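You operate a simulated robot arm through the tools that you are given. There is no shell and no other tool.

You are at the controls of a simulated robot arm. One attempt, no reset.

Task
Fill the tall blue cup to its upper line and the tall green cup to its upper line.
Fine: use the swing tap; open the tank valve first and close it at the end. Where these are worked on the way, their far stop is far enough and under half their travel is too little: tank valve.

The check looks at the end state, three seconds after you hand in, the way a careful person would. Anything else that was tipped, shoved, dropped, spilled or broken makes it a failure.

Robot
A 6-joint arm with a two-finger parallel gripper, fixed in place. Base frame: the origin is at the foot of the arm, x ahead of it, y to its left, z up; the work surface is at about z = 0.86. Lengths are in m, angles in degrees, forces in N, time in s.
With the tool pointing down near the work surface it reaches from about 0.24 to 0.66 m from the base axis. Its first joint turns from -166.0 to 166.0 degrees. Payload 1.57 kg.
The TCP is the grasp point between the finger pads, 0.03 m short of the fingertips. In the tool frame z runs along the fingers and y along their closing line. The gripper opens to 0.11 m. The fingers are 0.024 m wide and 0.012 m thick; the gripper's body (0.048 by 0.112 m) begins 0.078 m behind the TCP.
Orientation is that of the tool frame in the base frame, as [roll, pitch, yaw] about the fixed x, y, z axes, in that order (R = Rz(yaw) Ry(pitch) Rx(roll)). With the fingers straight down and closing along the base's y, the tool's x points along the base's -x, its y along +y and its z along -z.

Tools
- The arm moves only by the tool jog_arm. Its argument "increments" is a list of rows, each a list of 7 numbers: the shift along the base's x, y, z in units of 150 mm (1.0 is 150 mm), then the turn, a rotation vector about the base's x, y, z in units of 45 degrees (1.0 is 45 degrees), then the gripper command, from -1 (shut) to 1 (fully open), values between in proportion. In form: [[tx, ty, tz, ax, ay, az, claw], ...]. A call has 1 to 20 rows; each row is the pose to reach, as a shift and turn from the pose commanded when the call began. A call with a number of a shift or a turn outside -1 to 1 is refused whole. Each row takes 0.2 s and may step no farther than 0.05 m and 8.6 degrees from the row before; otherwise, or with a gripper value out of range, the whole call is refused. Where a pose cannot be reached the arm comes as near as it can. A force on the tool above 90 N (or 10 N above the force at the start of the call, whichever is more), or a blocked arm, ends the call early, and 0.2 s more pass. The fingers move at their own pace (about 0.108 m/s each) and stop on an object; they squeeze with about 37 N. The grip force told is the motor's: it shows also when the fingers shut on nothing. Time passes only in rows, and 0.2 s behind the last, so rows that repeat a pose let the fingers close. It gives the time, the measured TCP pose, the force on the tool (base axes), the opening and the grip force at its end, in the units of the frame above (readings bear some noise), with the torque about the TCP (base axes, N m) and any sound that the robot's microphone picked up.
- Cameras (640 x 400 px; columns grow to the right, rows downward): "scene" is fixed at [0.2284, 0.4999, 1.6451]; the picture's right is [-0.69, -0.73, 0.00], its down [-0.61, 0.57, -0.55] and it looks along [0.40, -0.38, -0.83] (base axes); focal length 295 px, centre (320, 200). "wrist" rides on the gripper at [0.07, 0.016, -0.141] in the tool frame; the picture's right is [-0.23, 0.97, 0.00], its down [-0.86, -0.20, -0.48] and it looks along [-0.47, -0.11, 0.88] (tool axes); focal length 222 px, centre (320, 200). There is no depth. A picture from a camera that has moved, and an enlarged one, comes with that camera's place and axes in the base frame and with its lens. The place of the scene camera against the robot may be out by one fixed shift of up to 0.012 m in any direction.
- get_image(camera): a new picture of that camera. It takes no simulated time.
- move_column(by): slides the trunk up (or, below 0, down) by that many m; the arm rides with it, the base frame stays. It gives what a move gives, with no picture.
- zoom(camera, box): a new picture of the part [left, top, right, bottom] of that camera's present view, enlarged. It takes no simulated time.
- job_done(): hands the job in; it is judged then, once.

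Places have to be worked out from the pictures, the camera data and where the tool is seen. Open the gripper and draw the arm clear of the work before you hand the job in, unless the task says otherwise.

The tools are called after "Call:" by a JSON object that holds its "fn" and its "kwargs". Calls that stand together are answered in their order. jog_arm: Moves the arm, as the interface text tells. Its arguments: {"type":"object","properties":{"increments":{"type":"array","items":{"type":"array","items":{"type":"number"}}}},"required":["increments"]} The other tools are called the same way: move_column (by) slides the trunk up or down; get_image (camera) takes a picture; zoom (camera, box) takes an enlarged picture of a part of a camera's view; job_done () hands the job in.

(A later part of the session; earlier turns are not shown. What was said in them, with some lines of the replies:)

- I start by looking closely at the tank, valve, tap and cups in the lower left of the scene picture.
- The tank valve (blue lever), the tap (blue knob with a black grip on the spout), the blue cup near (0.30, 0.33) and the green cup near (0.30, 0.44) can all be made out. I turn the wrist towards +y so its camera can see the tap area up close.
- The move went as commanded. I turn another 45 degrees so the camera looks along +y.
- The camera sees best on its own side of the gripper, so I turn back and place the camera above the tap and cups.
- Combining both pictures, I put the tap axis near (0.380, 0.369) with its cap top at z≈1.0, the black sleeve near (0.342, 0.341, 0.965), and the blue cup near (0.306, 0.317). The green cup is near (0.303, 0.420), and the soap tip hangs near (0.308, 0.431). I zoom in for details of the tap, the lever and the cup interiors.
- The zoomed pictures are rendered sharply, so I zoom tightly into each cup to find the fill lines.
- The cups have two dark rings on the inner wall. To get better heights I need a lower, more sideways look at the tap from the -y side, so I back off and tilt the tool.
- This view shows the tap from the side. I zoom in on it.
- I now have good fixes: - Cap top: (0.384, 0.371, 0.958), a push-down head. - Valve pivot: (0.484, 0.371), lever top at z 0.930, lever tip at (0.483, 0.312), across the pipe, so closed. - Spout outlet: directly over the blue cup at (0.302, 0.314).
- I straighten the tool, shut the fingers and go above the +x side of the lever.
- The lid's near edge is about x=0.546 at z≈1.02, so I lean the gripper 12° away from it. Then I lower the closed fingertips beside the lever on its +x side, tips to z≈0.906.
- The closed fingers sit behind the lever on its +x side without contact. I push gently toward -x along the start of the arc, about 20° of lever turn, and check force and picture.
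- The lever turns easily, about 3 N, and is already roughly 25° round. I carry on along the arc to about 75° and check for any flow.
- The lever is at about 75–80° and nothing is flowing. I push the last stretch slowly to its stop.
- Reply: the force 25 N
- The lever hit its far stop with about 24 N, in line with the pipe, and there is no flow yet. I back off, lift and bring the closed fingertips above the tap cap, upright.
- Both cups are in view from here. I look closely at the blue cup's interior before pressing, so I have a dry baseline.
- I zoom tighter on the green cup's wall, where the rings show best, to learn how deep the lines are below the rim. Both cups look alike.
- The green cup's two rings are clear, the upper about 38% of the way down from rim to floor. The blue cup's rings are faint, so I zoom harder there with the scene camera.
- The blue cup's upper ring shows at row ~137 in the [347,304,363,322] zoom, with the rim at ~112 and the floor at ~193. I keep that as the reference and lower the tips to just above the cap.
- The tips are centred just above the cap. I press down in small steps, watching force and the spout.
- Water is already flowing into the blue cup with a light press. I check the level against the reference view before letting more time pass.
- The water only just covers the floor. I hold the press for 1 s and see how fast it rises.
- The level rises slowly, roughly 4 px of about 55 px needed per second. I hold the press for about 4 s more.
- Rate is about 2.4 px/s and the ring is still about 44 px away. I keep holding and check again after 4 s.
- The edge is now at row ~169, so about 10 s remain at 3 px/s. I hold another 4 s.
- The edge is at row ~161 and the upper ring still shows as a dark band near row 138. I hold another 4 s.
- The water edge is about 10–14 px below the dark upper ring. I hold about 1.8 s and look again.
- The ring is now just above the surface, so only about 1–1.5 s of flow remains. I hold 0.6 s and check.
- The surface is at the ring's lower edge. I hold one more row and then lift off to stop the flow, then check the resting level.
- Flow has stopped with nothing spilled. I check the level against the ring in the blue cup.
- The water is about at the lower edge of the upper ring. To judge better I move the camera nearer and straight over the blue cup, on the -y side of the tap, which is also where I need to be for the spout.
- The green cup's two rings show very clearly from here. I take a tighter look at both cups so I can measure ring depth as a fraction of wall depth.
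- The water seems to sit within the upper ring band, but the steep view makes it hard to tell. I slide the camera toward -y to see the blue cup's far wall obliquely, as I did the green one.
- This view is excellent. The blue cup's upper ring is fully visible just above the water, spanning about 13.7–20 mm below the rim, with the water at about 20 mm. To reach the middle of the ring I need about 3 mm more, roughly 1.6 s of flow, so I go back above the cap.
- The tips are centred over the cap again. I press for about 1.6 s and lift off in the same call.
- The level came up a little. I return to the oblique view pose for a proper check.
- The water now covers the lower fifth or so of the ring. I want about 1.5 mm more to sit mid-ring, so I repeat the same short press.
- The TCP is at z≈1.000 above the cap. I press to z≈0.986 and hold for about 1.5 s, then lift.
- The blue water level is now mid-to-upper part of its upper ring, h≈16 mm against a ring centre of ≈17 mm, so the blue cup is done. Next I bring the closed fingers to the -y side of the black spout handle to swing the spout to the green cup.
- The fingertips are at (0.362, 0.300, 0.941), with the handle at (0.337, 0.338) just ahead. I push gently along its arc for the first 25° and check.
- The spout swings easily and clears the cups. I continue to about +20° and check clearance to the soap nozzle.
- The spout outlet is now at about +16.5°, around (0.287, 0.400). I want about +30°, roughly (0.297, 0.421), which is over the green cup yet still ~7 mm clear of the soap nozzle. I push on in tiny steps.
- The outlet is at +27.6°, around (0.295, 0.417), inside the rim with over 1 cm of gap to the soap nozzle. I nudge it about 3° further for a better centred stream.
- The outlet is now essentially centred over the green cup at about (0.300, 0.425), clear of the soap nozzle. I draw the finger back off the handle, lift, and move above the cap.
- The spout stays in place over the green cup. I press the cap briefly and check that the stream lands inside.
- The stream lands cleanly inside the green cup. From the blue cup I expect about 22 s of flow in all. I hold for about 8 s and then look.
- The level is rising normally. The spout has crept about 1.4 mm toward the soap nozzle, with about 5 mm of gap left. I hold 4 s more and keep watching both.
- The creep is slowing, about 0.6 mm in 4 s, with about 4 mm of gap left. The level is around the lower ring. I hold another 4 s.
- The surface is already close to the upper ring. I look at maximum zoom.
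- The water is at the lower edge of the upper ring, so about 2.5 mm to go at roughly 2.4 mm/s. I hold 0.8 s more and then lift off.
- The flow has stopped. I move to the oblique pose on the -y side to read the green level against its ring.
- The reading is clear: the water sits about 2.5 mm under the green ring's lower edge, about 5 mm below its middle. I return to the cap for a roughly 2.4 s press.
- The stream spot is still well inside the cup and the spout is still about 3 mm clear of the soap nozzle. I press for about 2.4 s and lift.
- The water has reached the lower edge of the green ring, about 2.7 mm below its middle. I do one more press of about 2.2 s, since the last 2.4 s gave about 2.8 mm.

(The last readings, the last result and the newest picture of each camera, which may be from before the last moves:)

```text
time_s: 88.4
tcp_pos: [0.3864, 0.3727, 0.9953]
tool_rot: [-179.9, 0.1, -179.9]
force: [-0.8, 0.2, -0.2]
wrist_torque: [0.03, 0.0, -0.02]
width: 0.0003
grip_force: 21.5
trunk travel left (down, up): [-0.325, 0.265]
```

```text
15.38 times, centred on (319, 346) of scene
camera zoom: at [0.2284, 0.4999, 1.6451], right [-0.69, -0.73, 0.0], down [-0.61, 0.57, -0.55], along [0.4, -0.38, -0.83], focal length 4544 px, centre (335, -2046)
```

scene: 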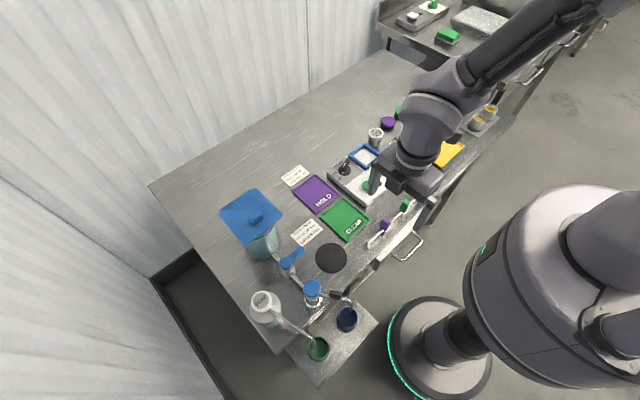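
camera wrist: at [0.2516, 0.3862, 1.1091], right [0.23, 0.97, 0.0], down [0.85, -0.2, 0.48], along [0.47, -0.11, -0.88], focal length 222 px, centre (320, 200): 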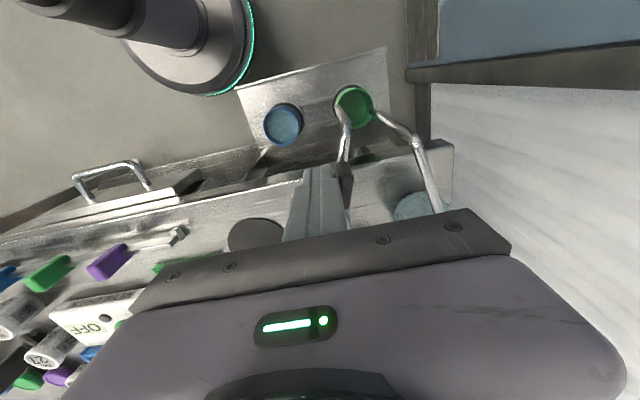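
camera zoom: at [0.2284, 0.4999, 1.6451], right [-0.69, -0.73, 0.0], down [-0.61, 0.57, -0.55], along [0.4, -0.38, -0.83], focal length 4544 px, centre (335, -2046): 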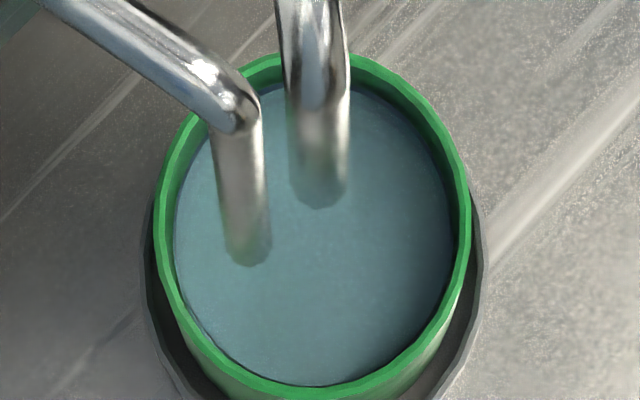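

The spout has stopped creeping and there is a clear gap to the soap nozzle. I press now for about 2.2 s, lift, and go to the viewing pose.

Call:
{"fn": "jog_arm", "kwargs": {"increments": [[0, 0, -0.06, 0, 0, 0, -1], [0, 0, -0.06, 0, 0, 0, -1], [0, 0, -0.06, 0, 0, 0, -1], [0, 0, -0.06, 0, 0, 0, -1], [0, 0, -0.06, 0, 0, 0, -1], [0, 0, -0.06, 0, 0, 0, -1], [0, 0, -0.06, 0, 0, 0, -1], [0, 0, -0.06, 0, 0, 0, -1], [0, 0, -0.06, 0, 0, 0, -1], [0, 0, -0.06, 0, 0, 0, -1], [0, 0, -0.06, 0, 0, 0, -1], [0, 0, 0.05, 0, 0, 0, -1], [0, 0, 0.16, 0, 0, 0, -1]]}}

Call:
{"fn": "jog_arm", "kwargs": {"increments": [[-0.03, -0.17, 0.03, 0, 0, 0, -1], [-0.07, -0.35, 0.03, 0, 0, 0, -1], [-0.12, -0.52, 0, 0, 0, 0, -1], [-0.187, -0.67, -0.15, 0, 0, 0, -1], [-0.187, -0.67, -0.3, 0, 0, 0, -1], [-0.187, -0.67, -0.42, 0, 0, 0, -1]]}}

Call:
{"fn": "zoom", "kwargs": {"camera": "wrist", "box": [420, 40, 448, 68]}}

Call:
{"fn": "zoom", "kwargs": {"camera": "wrist", "box": [416, 60, 444, 88]}}

Call:
{"fn": "get_image", "kwargs": {"camera": "wrist"}}

```text
time_s: 91.2
tcp_pos: [0.3863, 0.3717, 1.0188]
tool_rot: [-180.0, 0.2, -179.9]
force: [1.0, 0.3, 0.1]
wrist_torque: [0.01, 0.01, 0.02]
width: 0.0003
grip_force: 21.1
trunk travel left (down, up): [-0.325, 0.265]
```

```text
time_s: 92.6
tcp_pos: [0.3555, 0.2718, 0.9548]
tool_rot: [-180.0, 0.1, -180.0]
force: [-0.2, 0.8, -0.6]
wrist_torque: [0.0, 0.02, 0.01]
width: 0.0
grip_force: 22.0
trunk travel left (down, up): [-0.325, 0.265]
```

```text
14.29 times, centred on (434, 54) of wrist
camera zoom: at [0.2859, 0.2882, 1.0965], right [0.23, 0.97, 0.0], down [0.85, -0.2, 0.48], along [0.47, -0.11, -0.88], focal length 3173 px, centre (-1309, 2286)
```

zoom: 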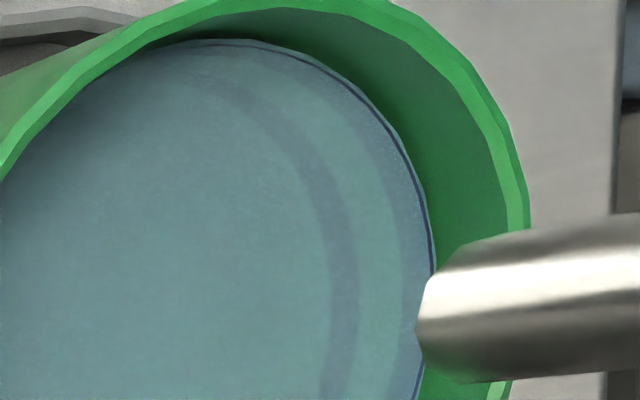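

```text
14.29 times, centred on (430, 74) of wrist
camera zoom: at [0.2859, 0.2882, 1.0965], right [0.23, 0.97, 0.0], down [0.85, -0.2, 0.48], along [0.47, -0.11, -0.88], focal length 3173 px, centre (-1251, 2000)
```

zoom: 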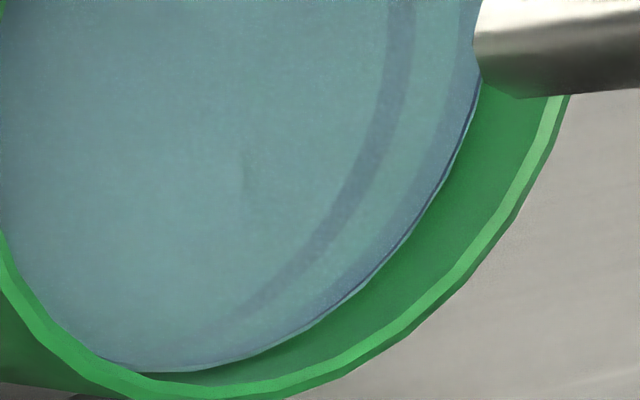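

```text
taken
camera wrist: at [0.2859, 0.2882, 1.0965], right [0.23, 0.97, 0.0], down [0.85, -0.2, 0.48], along [0.47, -0.11, -0.88], focal length 222 px, centre (320, 200)
```

wrist: 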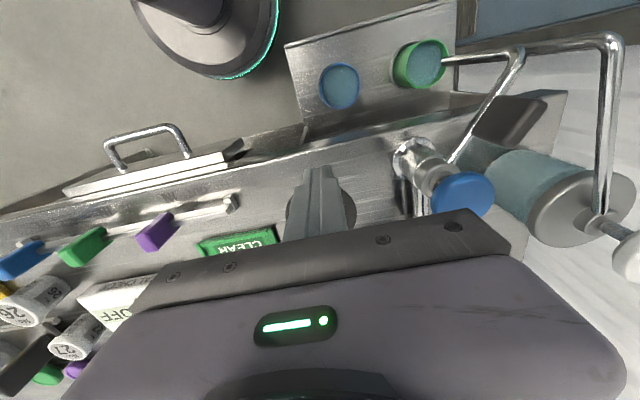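

The green level is now at the upper part of its upper ring, about 15 mm below the rim against a ring centre of ~17 mm, and the flow has stopped. Both cups are done, so next I close the tank valve by coming to the +y side of its lever at height.

Call:
{"fn": "jog_arm", "kwargs": {"increments": [[0, 0, 0.25, 0, 0, 0, -1], [0.05, 0.1, 0.5, 0, 0, 0, -1], [0.18, 0.3, 0.63, 0, 0, 0, -1], [0.32, 0.5, 0.63, 0, 0, 0, -1], [0.46, 0.7, 0.63, 0, 0, 0, -1], [0.577, 0.88, 0.63, 0, 0, 0, -1], [0.577, 0.88, 0.63, 0, 0, 0, -1]]}}

Call:
{"fn": "get_image", "kwargs": {"camera": "wrist"}}

Call:
{"fn": "zoom", "kwargs": {"camera": "scene", "box": [220, 190, 370, 370]}}

Call:
{"fn": "zoom", "kwargs": {"camera": "scene", "box": [306, 333, 332, 359]}}

```text
time_s: 94.2
tcp_pos: [0.4442, 0.4032, 1.0524]
tool_rot: [-180.0, 0.1, 180.0]
force: [0.0, 0.0, -0.6]
wrist_torque: [0.03, 0.02, 0.0]
width: 0.0
grip_force: 21.1
trunk travel left (down, up): [-0.325, 0.265]
```

```text
taken
camera wrist: at [0.3733, 0.4209, 1.1943], right [0.23, 0.97, 0.0], down [0.85, -0.2, 0.48], along [0.47, -0.11, -0.88], focal length 222 px, centre (320, 200)
```

wrist: 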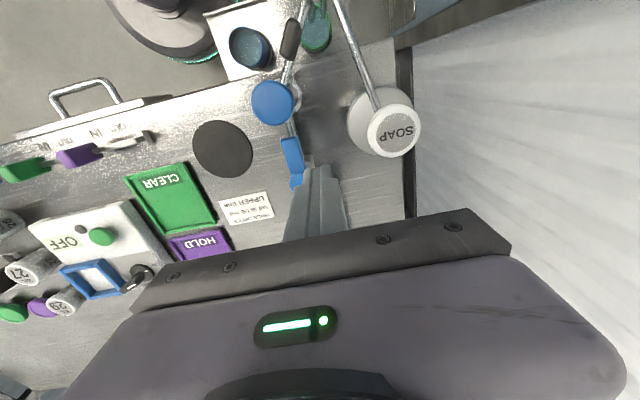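

```text
2.22 times, centred on (295, 280) of scene
camera zoom: at [0.2284, 0.4999, 1.6451], right [-0.69, -0.73, 0.0], down [-0.61, 0.57, -0.55], along [0.4, -0.38, -0.83], focal length 656 px, centre (376, 22)
```

zoom: 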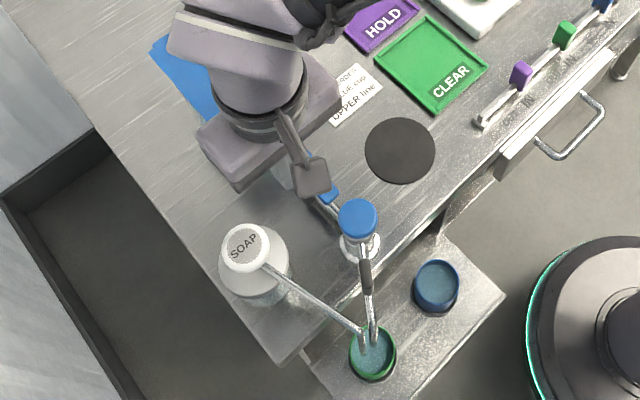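

```text
15.38 times, centred on (319, 346) of scene
camera zoom: at [0.2284, 0.4999, 1.6451], right [-0.69, -0.73, 0.0], down [-0.61, 0.57, -0.55], along [0.4, -0.38, -0.83], focal length 4544 px, centre (335, -2046)
```

zoom: 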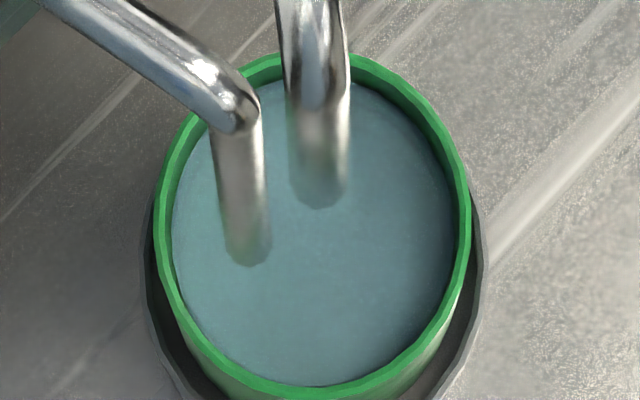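

The lever's tip is at (0.424, 0.369), aligned with the pipe, and my fingers are above its +y side with clearance to the soap bottle. I lower the tips to z≈0.912.

Call:
{"fn": "jog_arm", "kwargs": {"increments": [[0, 0, -0.2, 0, 0, 0, -1], [0, 0, -0.4, 0, 0, 0, -1], [0, 0, -0.58, 0, 0, 0, -1], [0, 0, -0.735, 0, 0, 0, -1], [0, 0, -0.735, 0, 0, 0, -1]]}}

Call:
{"fn": "get_image", "kwargs": {"camera": "wrist"}}

Call:
{"fn": "zoom", "kwargs": {"camera": "scene", "box": [240, 220, 370, 350]}}

```text
time_s: 95.4
tcp_pos: [0.4452, 0.4024, 0.9413]
tool_rot: [-180.0, 0.2, -179.9]
force: [0.1, 0.4, -1.0]
wrist_torque: [-0.01, 0.01, 0.0]
width: 0.0
grip_force: 21.5
trunk travel left (down, up): [-0.325, 0.265]
```

```text
taken
camera wrist: at [0.374, 0.4191, 1.0827], right [0.23, 0.97, 0.0], down [0.85, -0.2, 0.48], along [0.47, -0.11, -0.88], focal length 222 px, centre (320, 200)
```

wrist: 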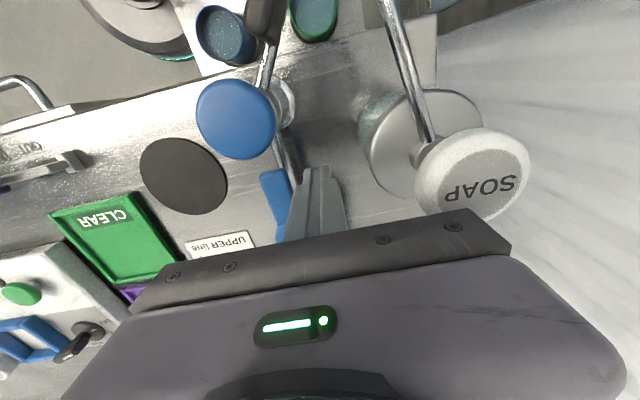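

```text
3.08 times, centred on (305, 285) of scene
camera zoom: at [0.2284, 0.4999, 1.6451], right [-0.69, -0.73, 0.0], down [-0.61, 0.57, -0.55], along [0.4, -0.38, -0.83], focal length 909 px, centre (366, -62)
```

zoom: 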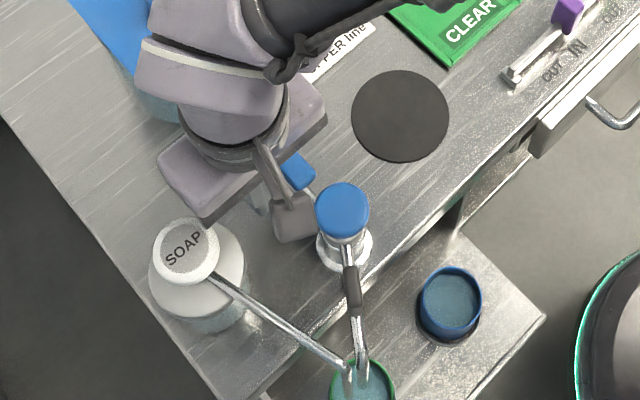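

No contact yet. I sweep the lever back from the +y side, first half of the arc.

Call:
{"fn": "jog_arm", "kwargs": {"increments": [[-0.012, -0.035, 0, 0, 0, 0, -1], [-0.021, -0.071, 0, 0, 0, 0, -1], [-0.038, -0.1, 0, 0, 0, 0, -1], [-0.053, -0.131, 0, 0, 0, 0, -1], [-0.063, -0.168, 0, 0, 0, 0, -1], [-0.068, -0.204, 0, 0, 0, 0, -1], [-0.067, -0.245, 0, 0, 0, 0, -1], [-0.061, -0.286, 0, 0, 0, 0, -1]]}}

Call:
{"fn": "get_image", "kwargs": {"camera": "wrist"}}

Call:
{"fn": "zoom", "kwargs": {"camera": "scene", "box": [240, 220, 370, 350]}}

```text
time_s: 97.2
tcp_pos: [0.4338, 0.3612, 0.94]
tool_rot: [179.9, 0.0, 179.9]
force: [-0.9, 1.0, 0.1]
wrist_torque: [0.01, 0.0, 0.05]
width: 0.0
grip_force: 21.1
trunk travel left (down, up): [-0.325, 0.265]
```

```text
taken
camera wrist: at [0.3637, 0.3778, 1.0821], right [0.23, 0.97, 0.0], down [0.86, -0.2, 0.48], along [0.47, -0.11, -0.88], focal length 222 px, centre (320, 200)
```

wrist: 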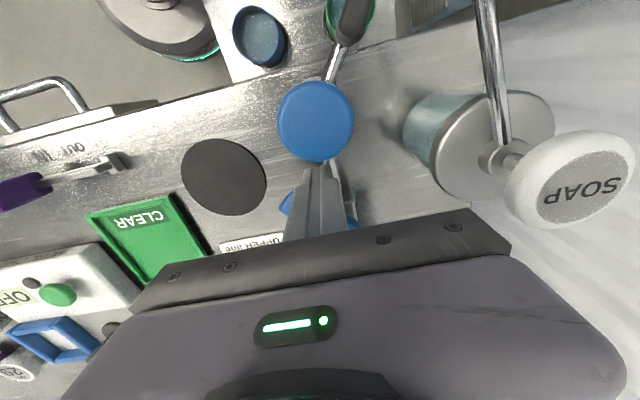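

```text
3.08 times, centred on (305, 285) of scene
camera zoom: at [0.2284, 0.4999, 1.6451], right [-0.69, -0.73, 0.0], down [-0.61, 0.57, -0.55], along [0.4, -0.38, -0.83], focal length 909 px, centre (366, -62)
```

zoom: 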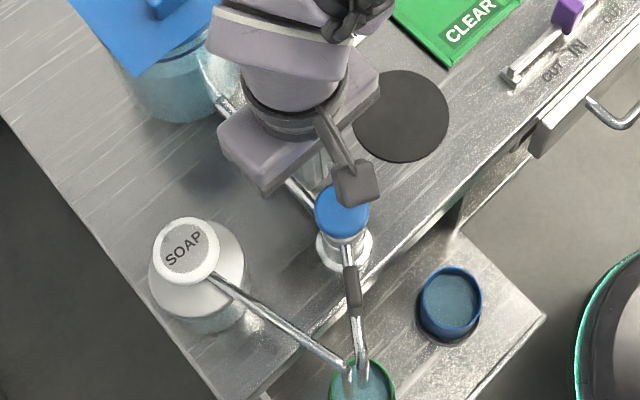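

The lever is about halfway back. I continue the arc to its closed stop.

Call:
{"fn": "jog_arm", "kwargs": {"increments": [[0.015, -0.042, 0, 0, 0, 0, -1], [0.034, -0.082, 0, 0, 0, 0, -1], [0.063, -0.12, 0, 0, 0, 0, -1], [0.096, -0.153, 0, 0, 0, 0, -1], [0.138, -0.181, 0, 0, 0, 0, -1], [0.181, -0.203, 0, 0, 0, 0, -1], [0.205, -0.209, 0, 0, 0, 0, -1]]}}

Call:
{"fn": "get_image", "kwargs": {"camera": "wrist"}}

Call:
{"fn": "zoom", "kwargs": {"camera": "scene", "box": [240, 220, 370, 350]}}

```text
time_s: 98.8
tcp_pos: [0.4617, 0.3308, 0.9397]
tool_rot: [-179.9, -0.1, 179.9]
force: [-20.2, 2.6, -3.7]
wrist_torque: [-0.2, 0.23, 0.09]
width: 0.0
grip_force: 21.0
trunk travel left (down, up): [-0.325, 0.265]
```

```text
taken
camera wrist: at [0.3915, 0.3469, 1.081], right [0.23, 0.97, 0.0], down [0.86, -0.2, 0.48], along [0.47, -0.11, -0.88], focal length 222 px, centre (320, 200)
```

wrist: 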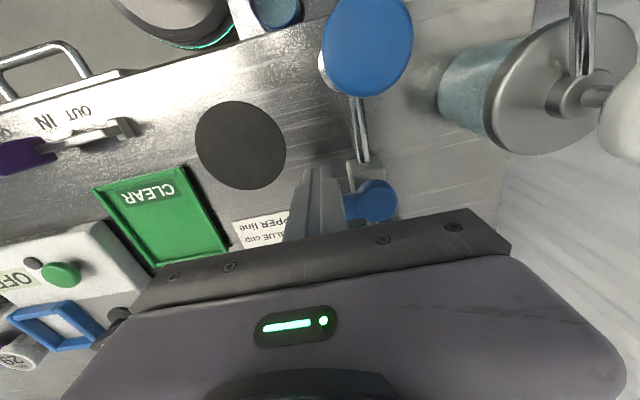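

```text
3.08 times, centred on (305, 285) of scene
camera zoom: at [0.2284, 0.4999, 1.6451], right [-0.69, -0.73, 0.0], down [-0.61, 0.57, -0.55], along [0.4, -0.38, -0.83], focal length 909 px, centre (366, -62)
```

zoom: 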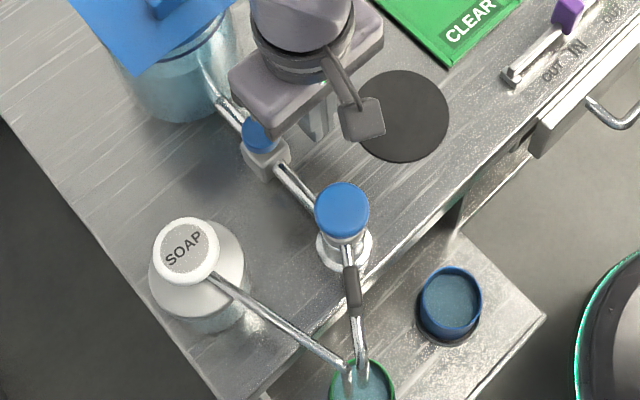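

The force of about 20 N shows the lever is against its closed stop. I back the finger off the lever, lift, and look.

Call:
{"fn": "jog_arm", "kwargs": {"increments": [[-0.06, 0.0, 0, 0, 0, 0, -1], [-0.12, -0.02, 0, 0, 0, 0, -1], [-0.12, -0.02, 0.2, 0, 0, 0, -1], [-0.12, -0.05, 0.5, 0, 0, 0, -1], [-0.12, -0.2, 0.75, 0, 0, 0, -1], [-0.12, -0.4, 0.95, 0, 0, 0, -1], [-0.12, -0.6, 0.95, 0, 0, 0, -1]]}}

Call:
{"fn": "get_image", "kwargs": {"camera": "wrist"}}

Call:
{"fn": "zoom", "kwargs": {"camera": "scene", "box": [240, 210, 380, 370]}}

```text
time_s: 100.4
tcp_pos: [0.4476, 0.2352, 1.0815]
tool_rot: [179.9, 0.0, -179.9]
force: [0.6, 0.4, 0.9]
wrist_torque: [0.01, -0.01, 0.0]
width: 0.0001
grip_force: 21.6
trunk travel left (down, up): [-0.325, 0.265]
```

```text
taken
camera wrist: at [0.3755, 0.2525, 1.2239], right [0.23, 0.97, 0.0], down [0.86, -0.2, 0.48], along [0.47, -0.11, -0.88], focal length 222 px, centre (320, 200)
```

wrist: 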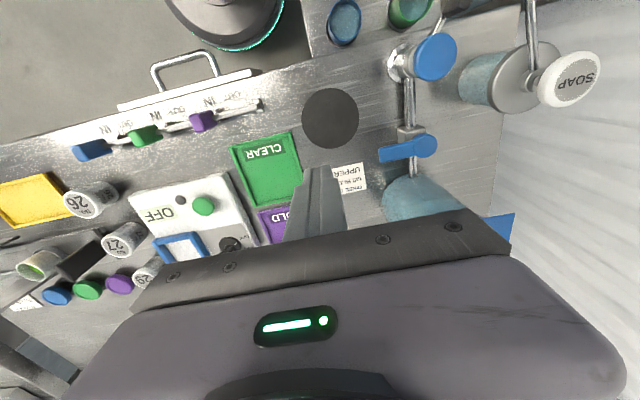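

```text
2.50 times, centred on (310, 290) of scene
camera zoom: at [0.2284, 0.4999, 1.6451], right [-0.69, -0.73, 0.0], down [-0.61, 0.57, -0.55], along [0.4, -0.38, -0.83], focal length 738 px, centre (345, -25)
```

zoom: 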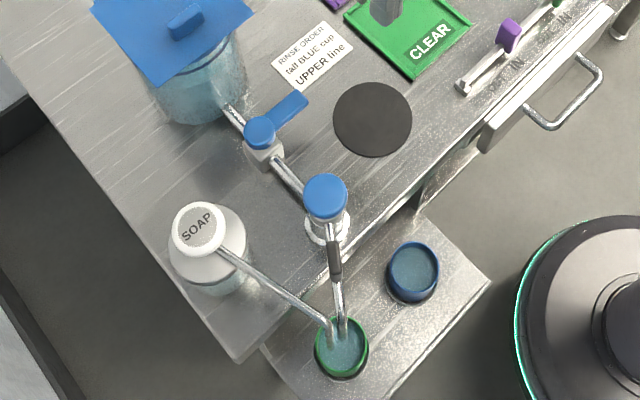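

The lever is back across the pipe, closed. I take a last close look at both resting levels before withdrawing.

Call:
{"fn": "jog_arm", "kwargs": {"increments": [[-0.2, -0.05, -0.1, 0, 0, 0, -1], [-0.4, -0.1, -0.25, 0, 0, 0, -1], [-0.6, -0.15, -0.45, 0, 0, 0, -1], [-0.6, -0.2, -0.65, 0, 0, 0, -1], [-0.6, -0.2, -0.77, 0, 0, 0, -1], [-0.6, -0.2, -0.77, 0, 0, 0, -1]]}}

Call:
{"fn": "get_image", "kwargs": {"camera": "wrist"}}

```text
time_s: 101.8
tcp_pos: [0.3558, 0.2091, 0.969]
tool_rot: [-180.0, 0.0, 180.0]
force: [0.0, -0.1, -0.1]
wrist_torque: [0.03, -0.01, 0.02]
width: 0.0
grip_force: 21.9
trunk travel left (down, up): [-0.325, 0.265]
```

```text
taken
camera wrist: at [0.2856, 0.2254, 1.1115], right [0.23, 0.97, 0.0], down [0.85, -0.2, 0.48], along [0.47, -0.11, -0.88], focal length 222 px, centre (320, 200)
```

wrist: 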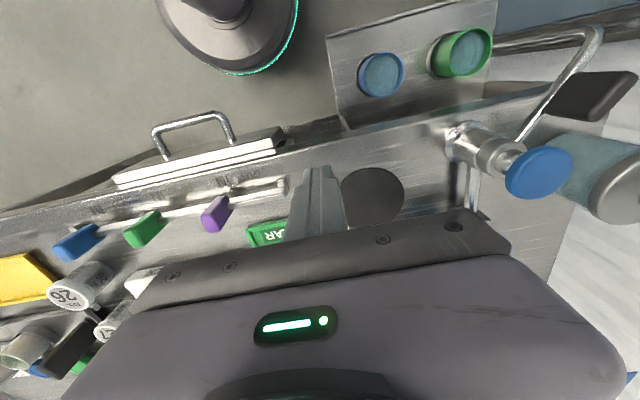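

Call:
{"fn": "zoom", "kwargs": {"camera": "wrist", "box": [380, 46, 412, 78]}}

Call:
{"fn": "zoom", "kwargs": {"camera": "wrist", "box": [464, 24, 496, 56]}}

Call:
{"fn": "zoom", "kwargs": {"camera": "wrist", "box": [320, 0, 520, 130]}}

```text
12.50 times, centred on (396, 62) of wrist
camera zoom: at [0.2856, 0.2254, 1.1115], right [0.23, 0.97, 0.0], down [0.85, -0.2, 0.48], along [0.47, -0.11, -0.88], focal length 2776 px, centre (-630, 1925)
```

zoom: 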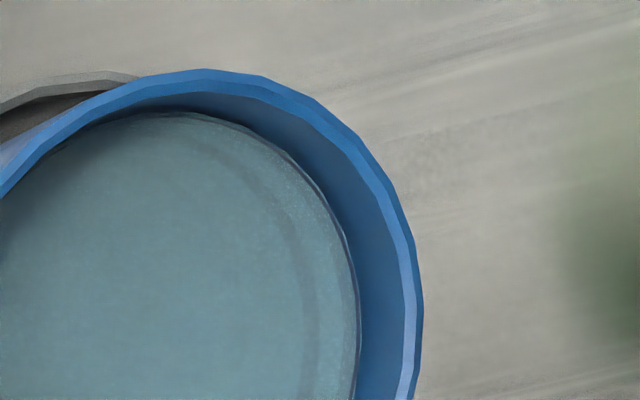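

```text
12.50 times, centred on (480, 40) of wrist
camera zoom: at [0.2856, 0.2254, 1.1115], right [0.23, 0.97, 0.0], down [0.85, -0.2, 0.48], along [0.47, -0.11, -0.88], focal length 2776 px, centre (-1680, 2200)
```

zoom: 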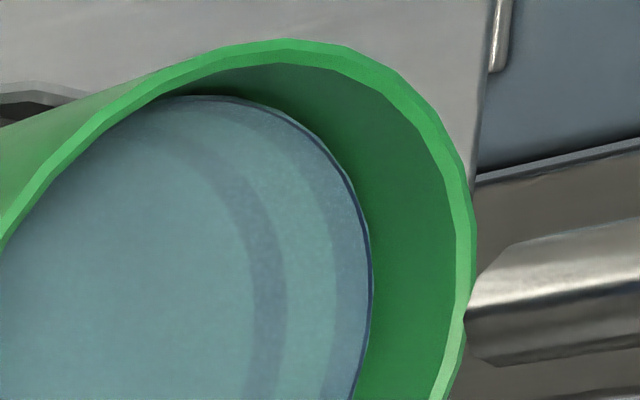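

```text
3.08 times, centred on (420, 65) of wrist
camera zoom: at [0.2856, 0.2254, 1.1115], right [0.23, 0.97, 0.0], down [0.85, -0.2, 0.48], along [0.47, -0.11, -0.88], focal length 684 px, centre (12, 615)
```

zoom: 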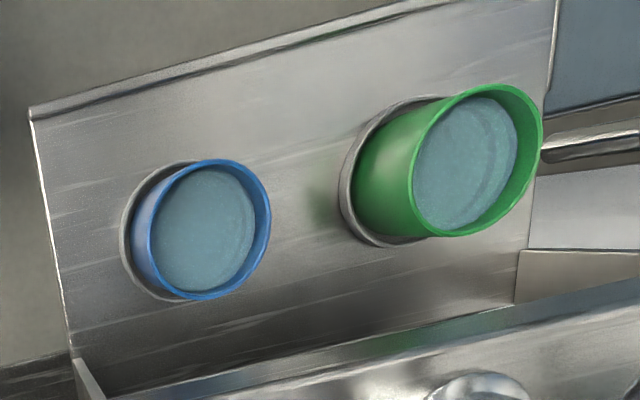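

Both surfaces rest within their upper rings, with just a thin strip of ring showing, and the shelf is dry. I lift away, open the gripper and draw the arm clear.

Call:
{"fn": "jog_arm", "kwargs": {"increments": [[0, 0, 0.25, 0, 0, 0, -1], [0, -0.05, 0.5, 0, 0, 0, 0], [0.05, -0.15, 0.75, 0, 0, 0, 1], [0.1, -0.3, 1.0, 0, 0, 0, 1], [0.1, -0.5, 1.0, 0, 0, 0, 1], [0.1, -0.5, 1.0, 0, 0, 0, 1], [0.1, -0.5, 1.0, 0, 0, 0, 1]]}}

Call:
{"fn": "get_image", "kwargs": {"camera": "scene"}}

Call:
{"fn": "zoom", "kwargs": {"camera": "scene", "box": [220, 180, 400, 390]}}

```text
time_s: 103.4
tcp_pos: [0.3708, 0.1336, 1.1185]
tool_rot: [-179.9, 0.0, -179.9]
force: [0.6, 0.5, 0.1]
wrist_torque: [-0.01, 0.0, 0.0]
width: 0.1099
grip_force: 0.1
trunk travel left (down, up): [-0.325, 0.265]
```

```text
taken
```

scene: 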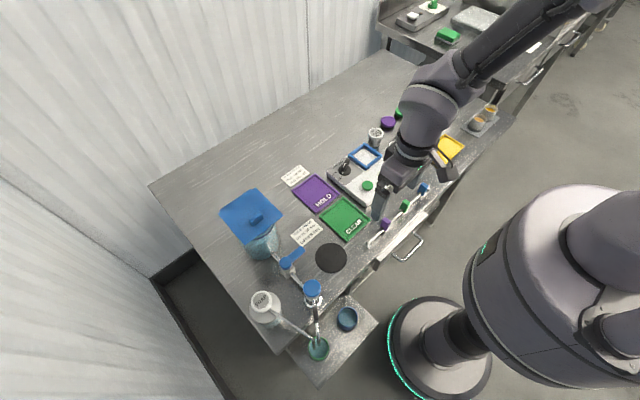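

```text
1.90 times, centred on (310, 285) of scene
camera zoom: at [0.2284, 0.4999, 1.6451], right [-0.69, -0.73, 0.0], down [-0.61, 0.57, -0.55], along [0.4, -0.38, -0.83], focal length 563 px, centre (339, 38)
```

zoom: 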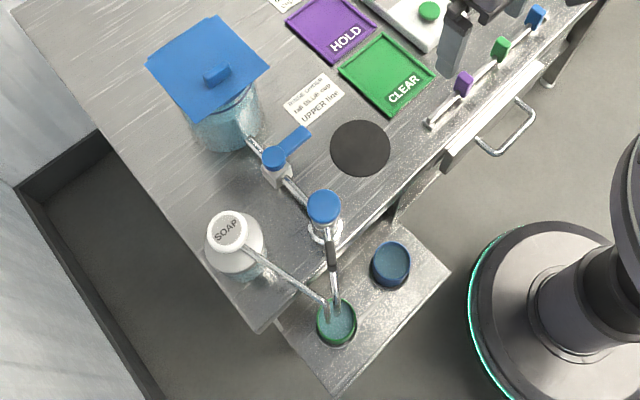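

Both cups are filled to their upper rings, the tank valve lever is back at its closed stop, nothing else was disturbed, and the arm is clear with the gripper open. I hand the job in.

Call:
{"fn": "job_done", "kwargs": {}}

```text
The job is handed in.
```

I filled the tall blue cup and the tall green cup to their upper lines with the swing tap, and handed the job in. The result of the check hasn't come back.

- **Levels:** the last close look showed both surfaces within the upper line band, with only a thin strip of each line above the water. By my estimate the green cup is about 2 mm above the middle of its band; the blue cup sits about as high.
- **Tank valve:** I opened it to its far stop before filling and pushed it back to its closed stop afterwards. The lever is across the pipe again.
- **Spout:** I left it over the green cup, a few millimetres clear of the soap nozzle. It crept about 2 mm toward the nozzle during filling, then stopped.
- **Surroundings:** the pictures show no spills and nothing else moved. The gripper is open and the arm is clear of the work.
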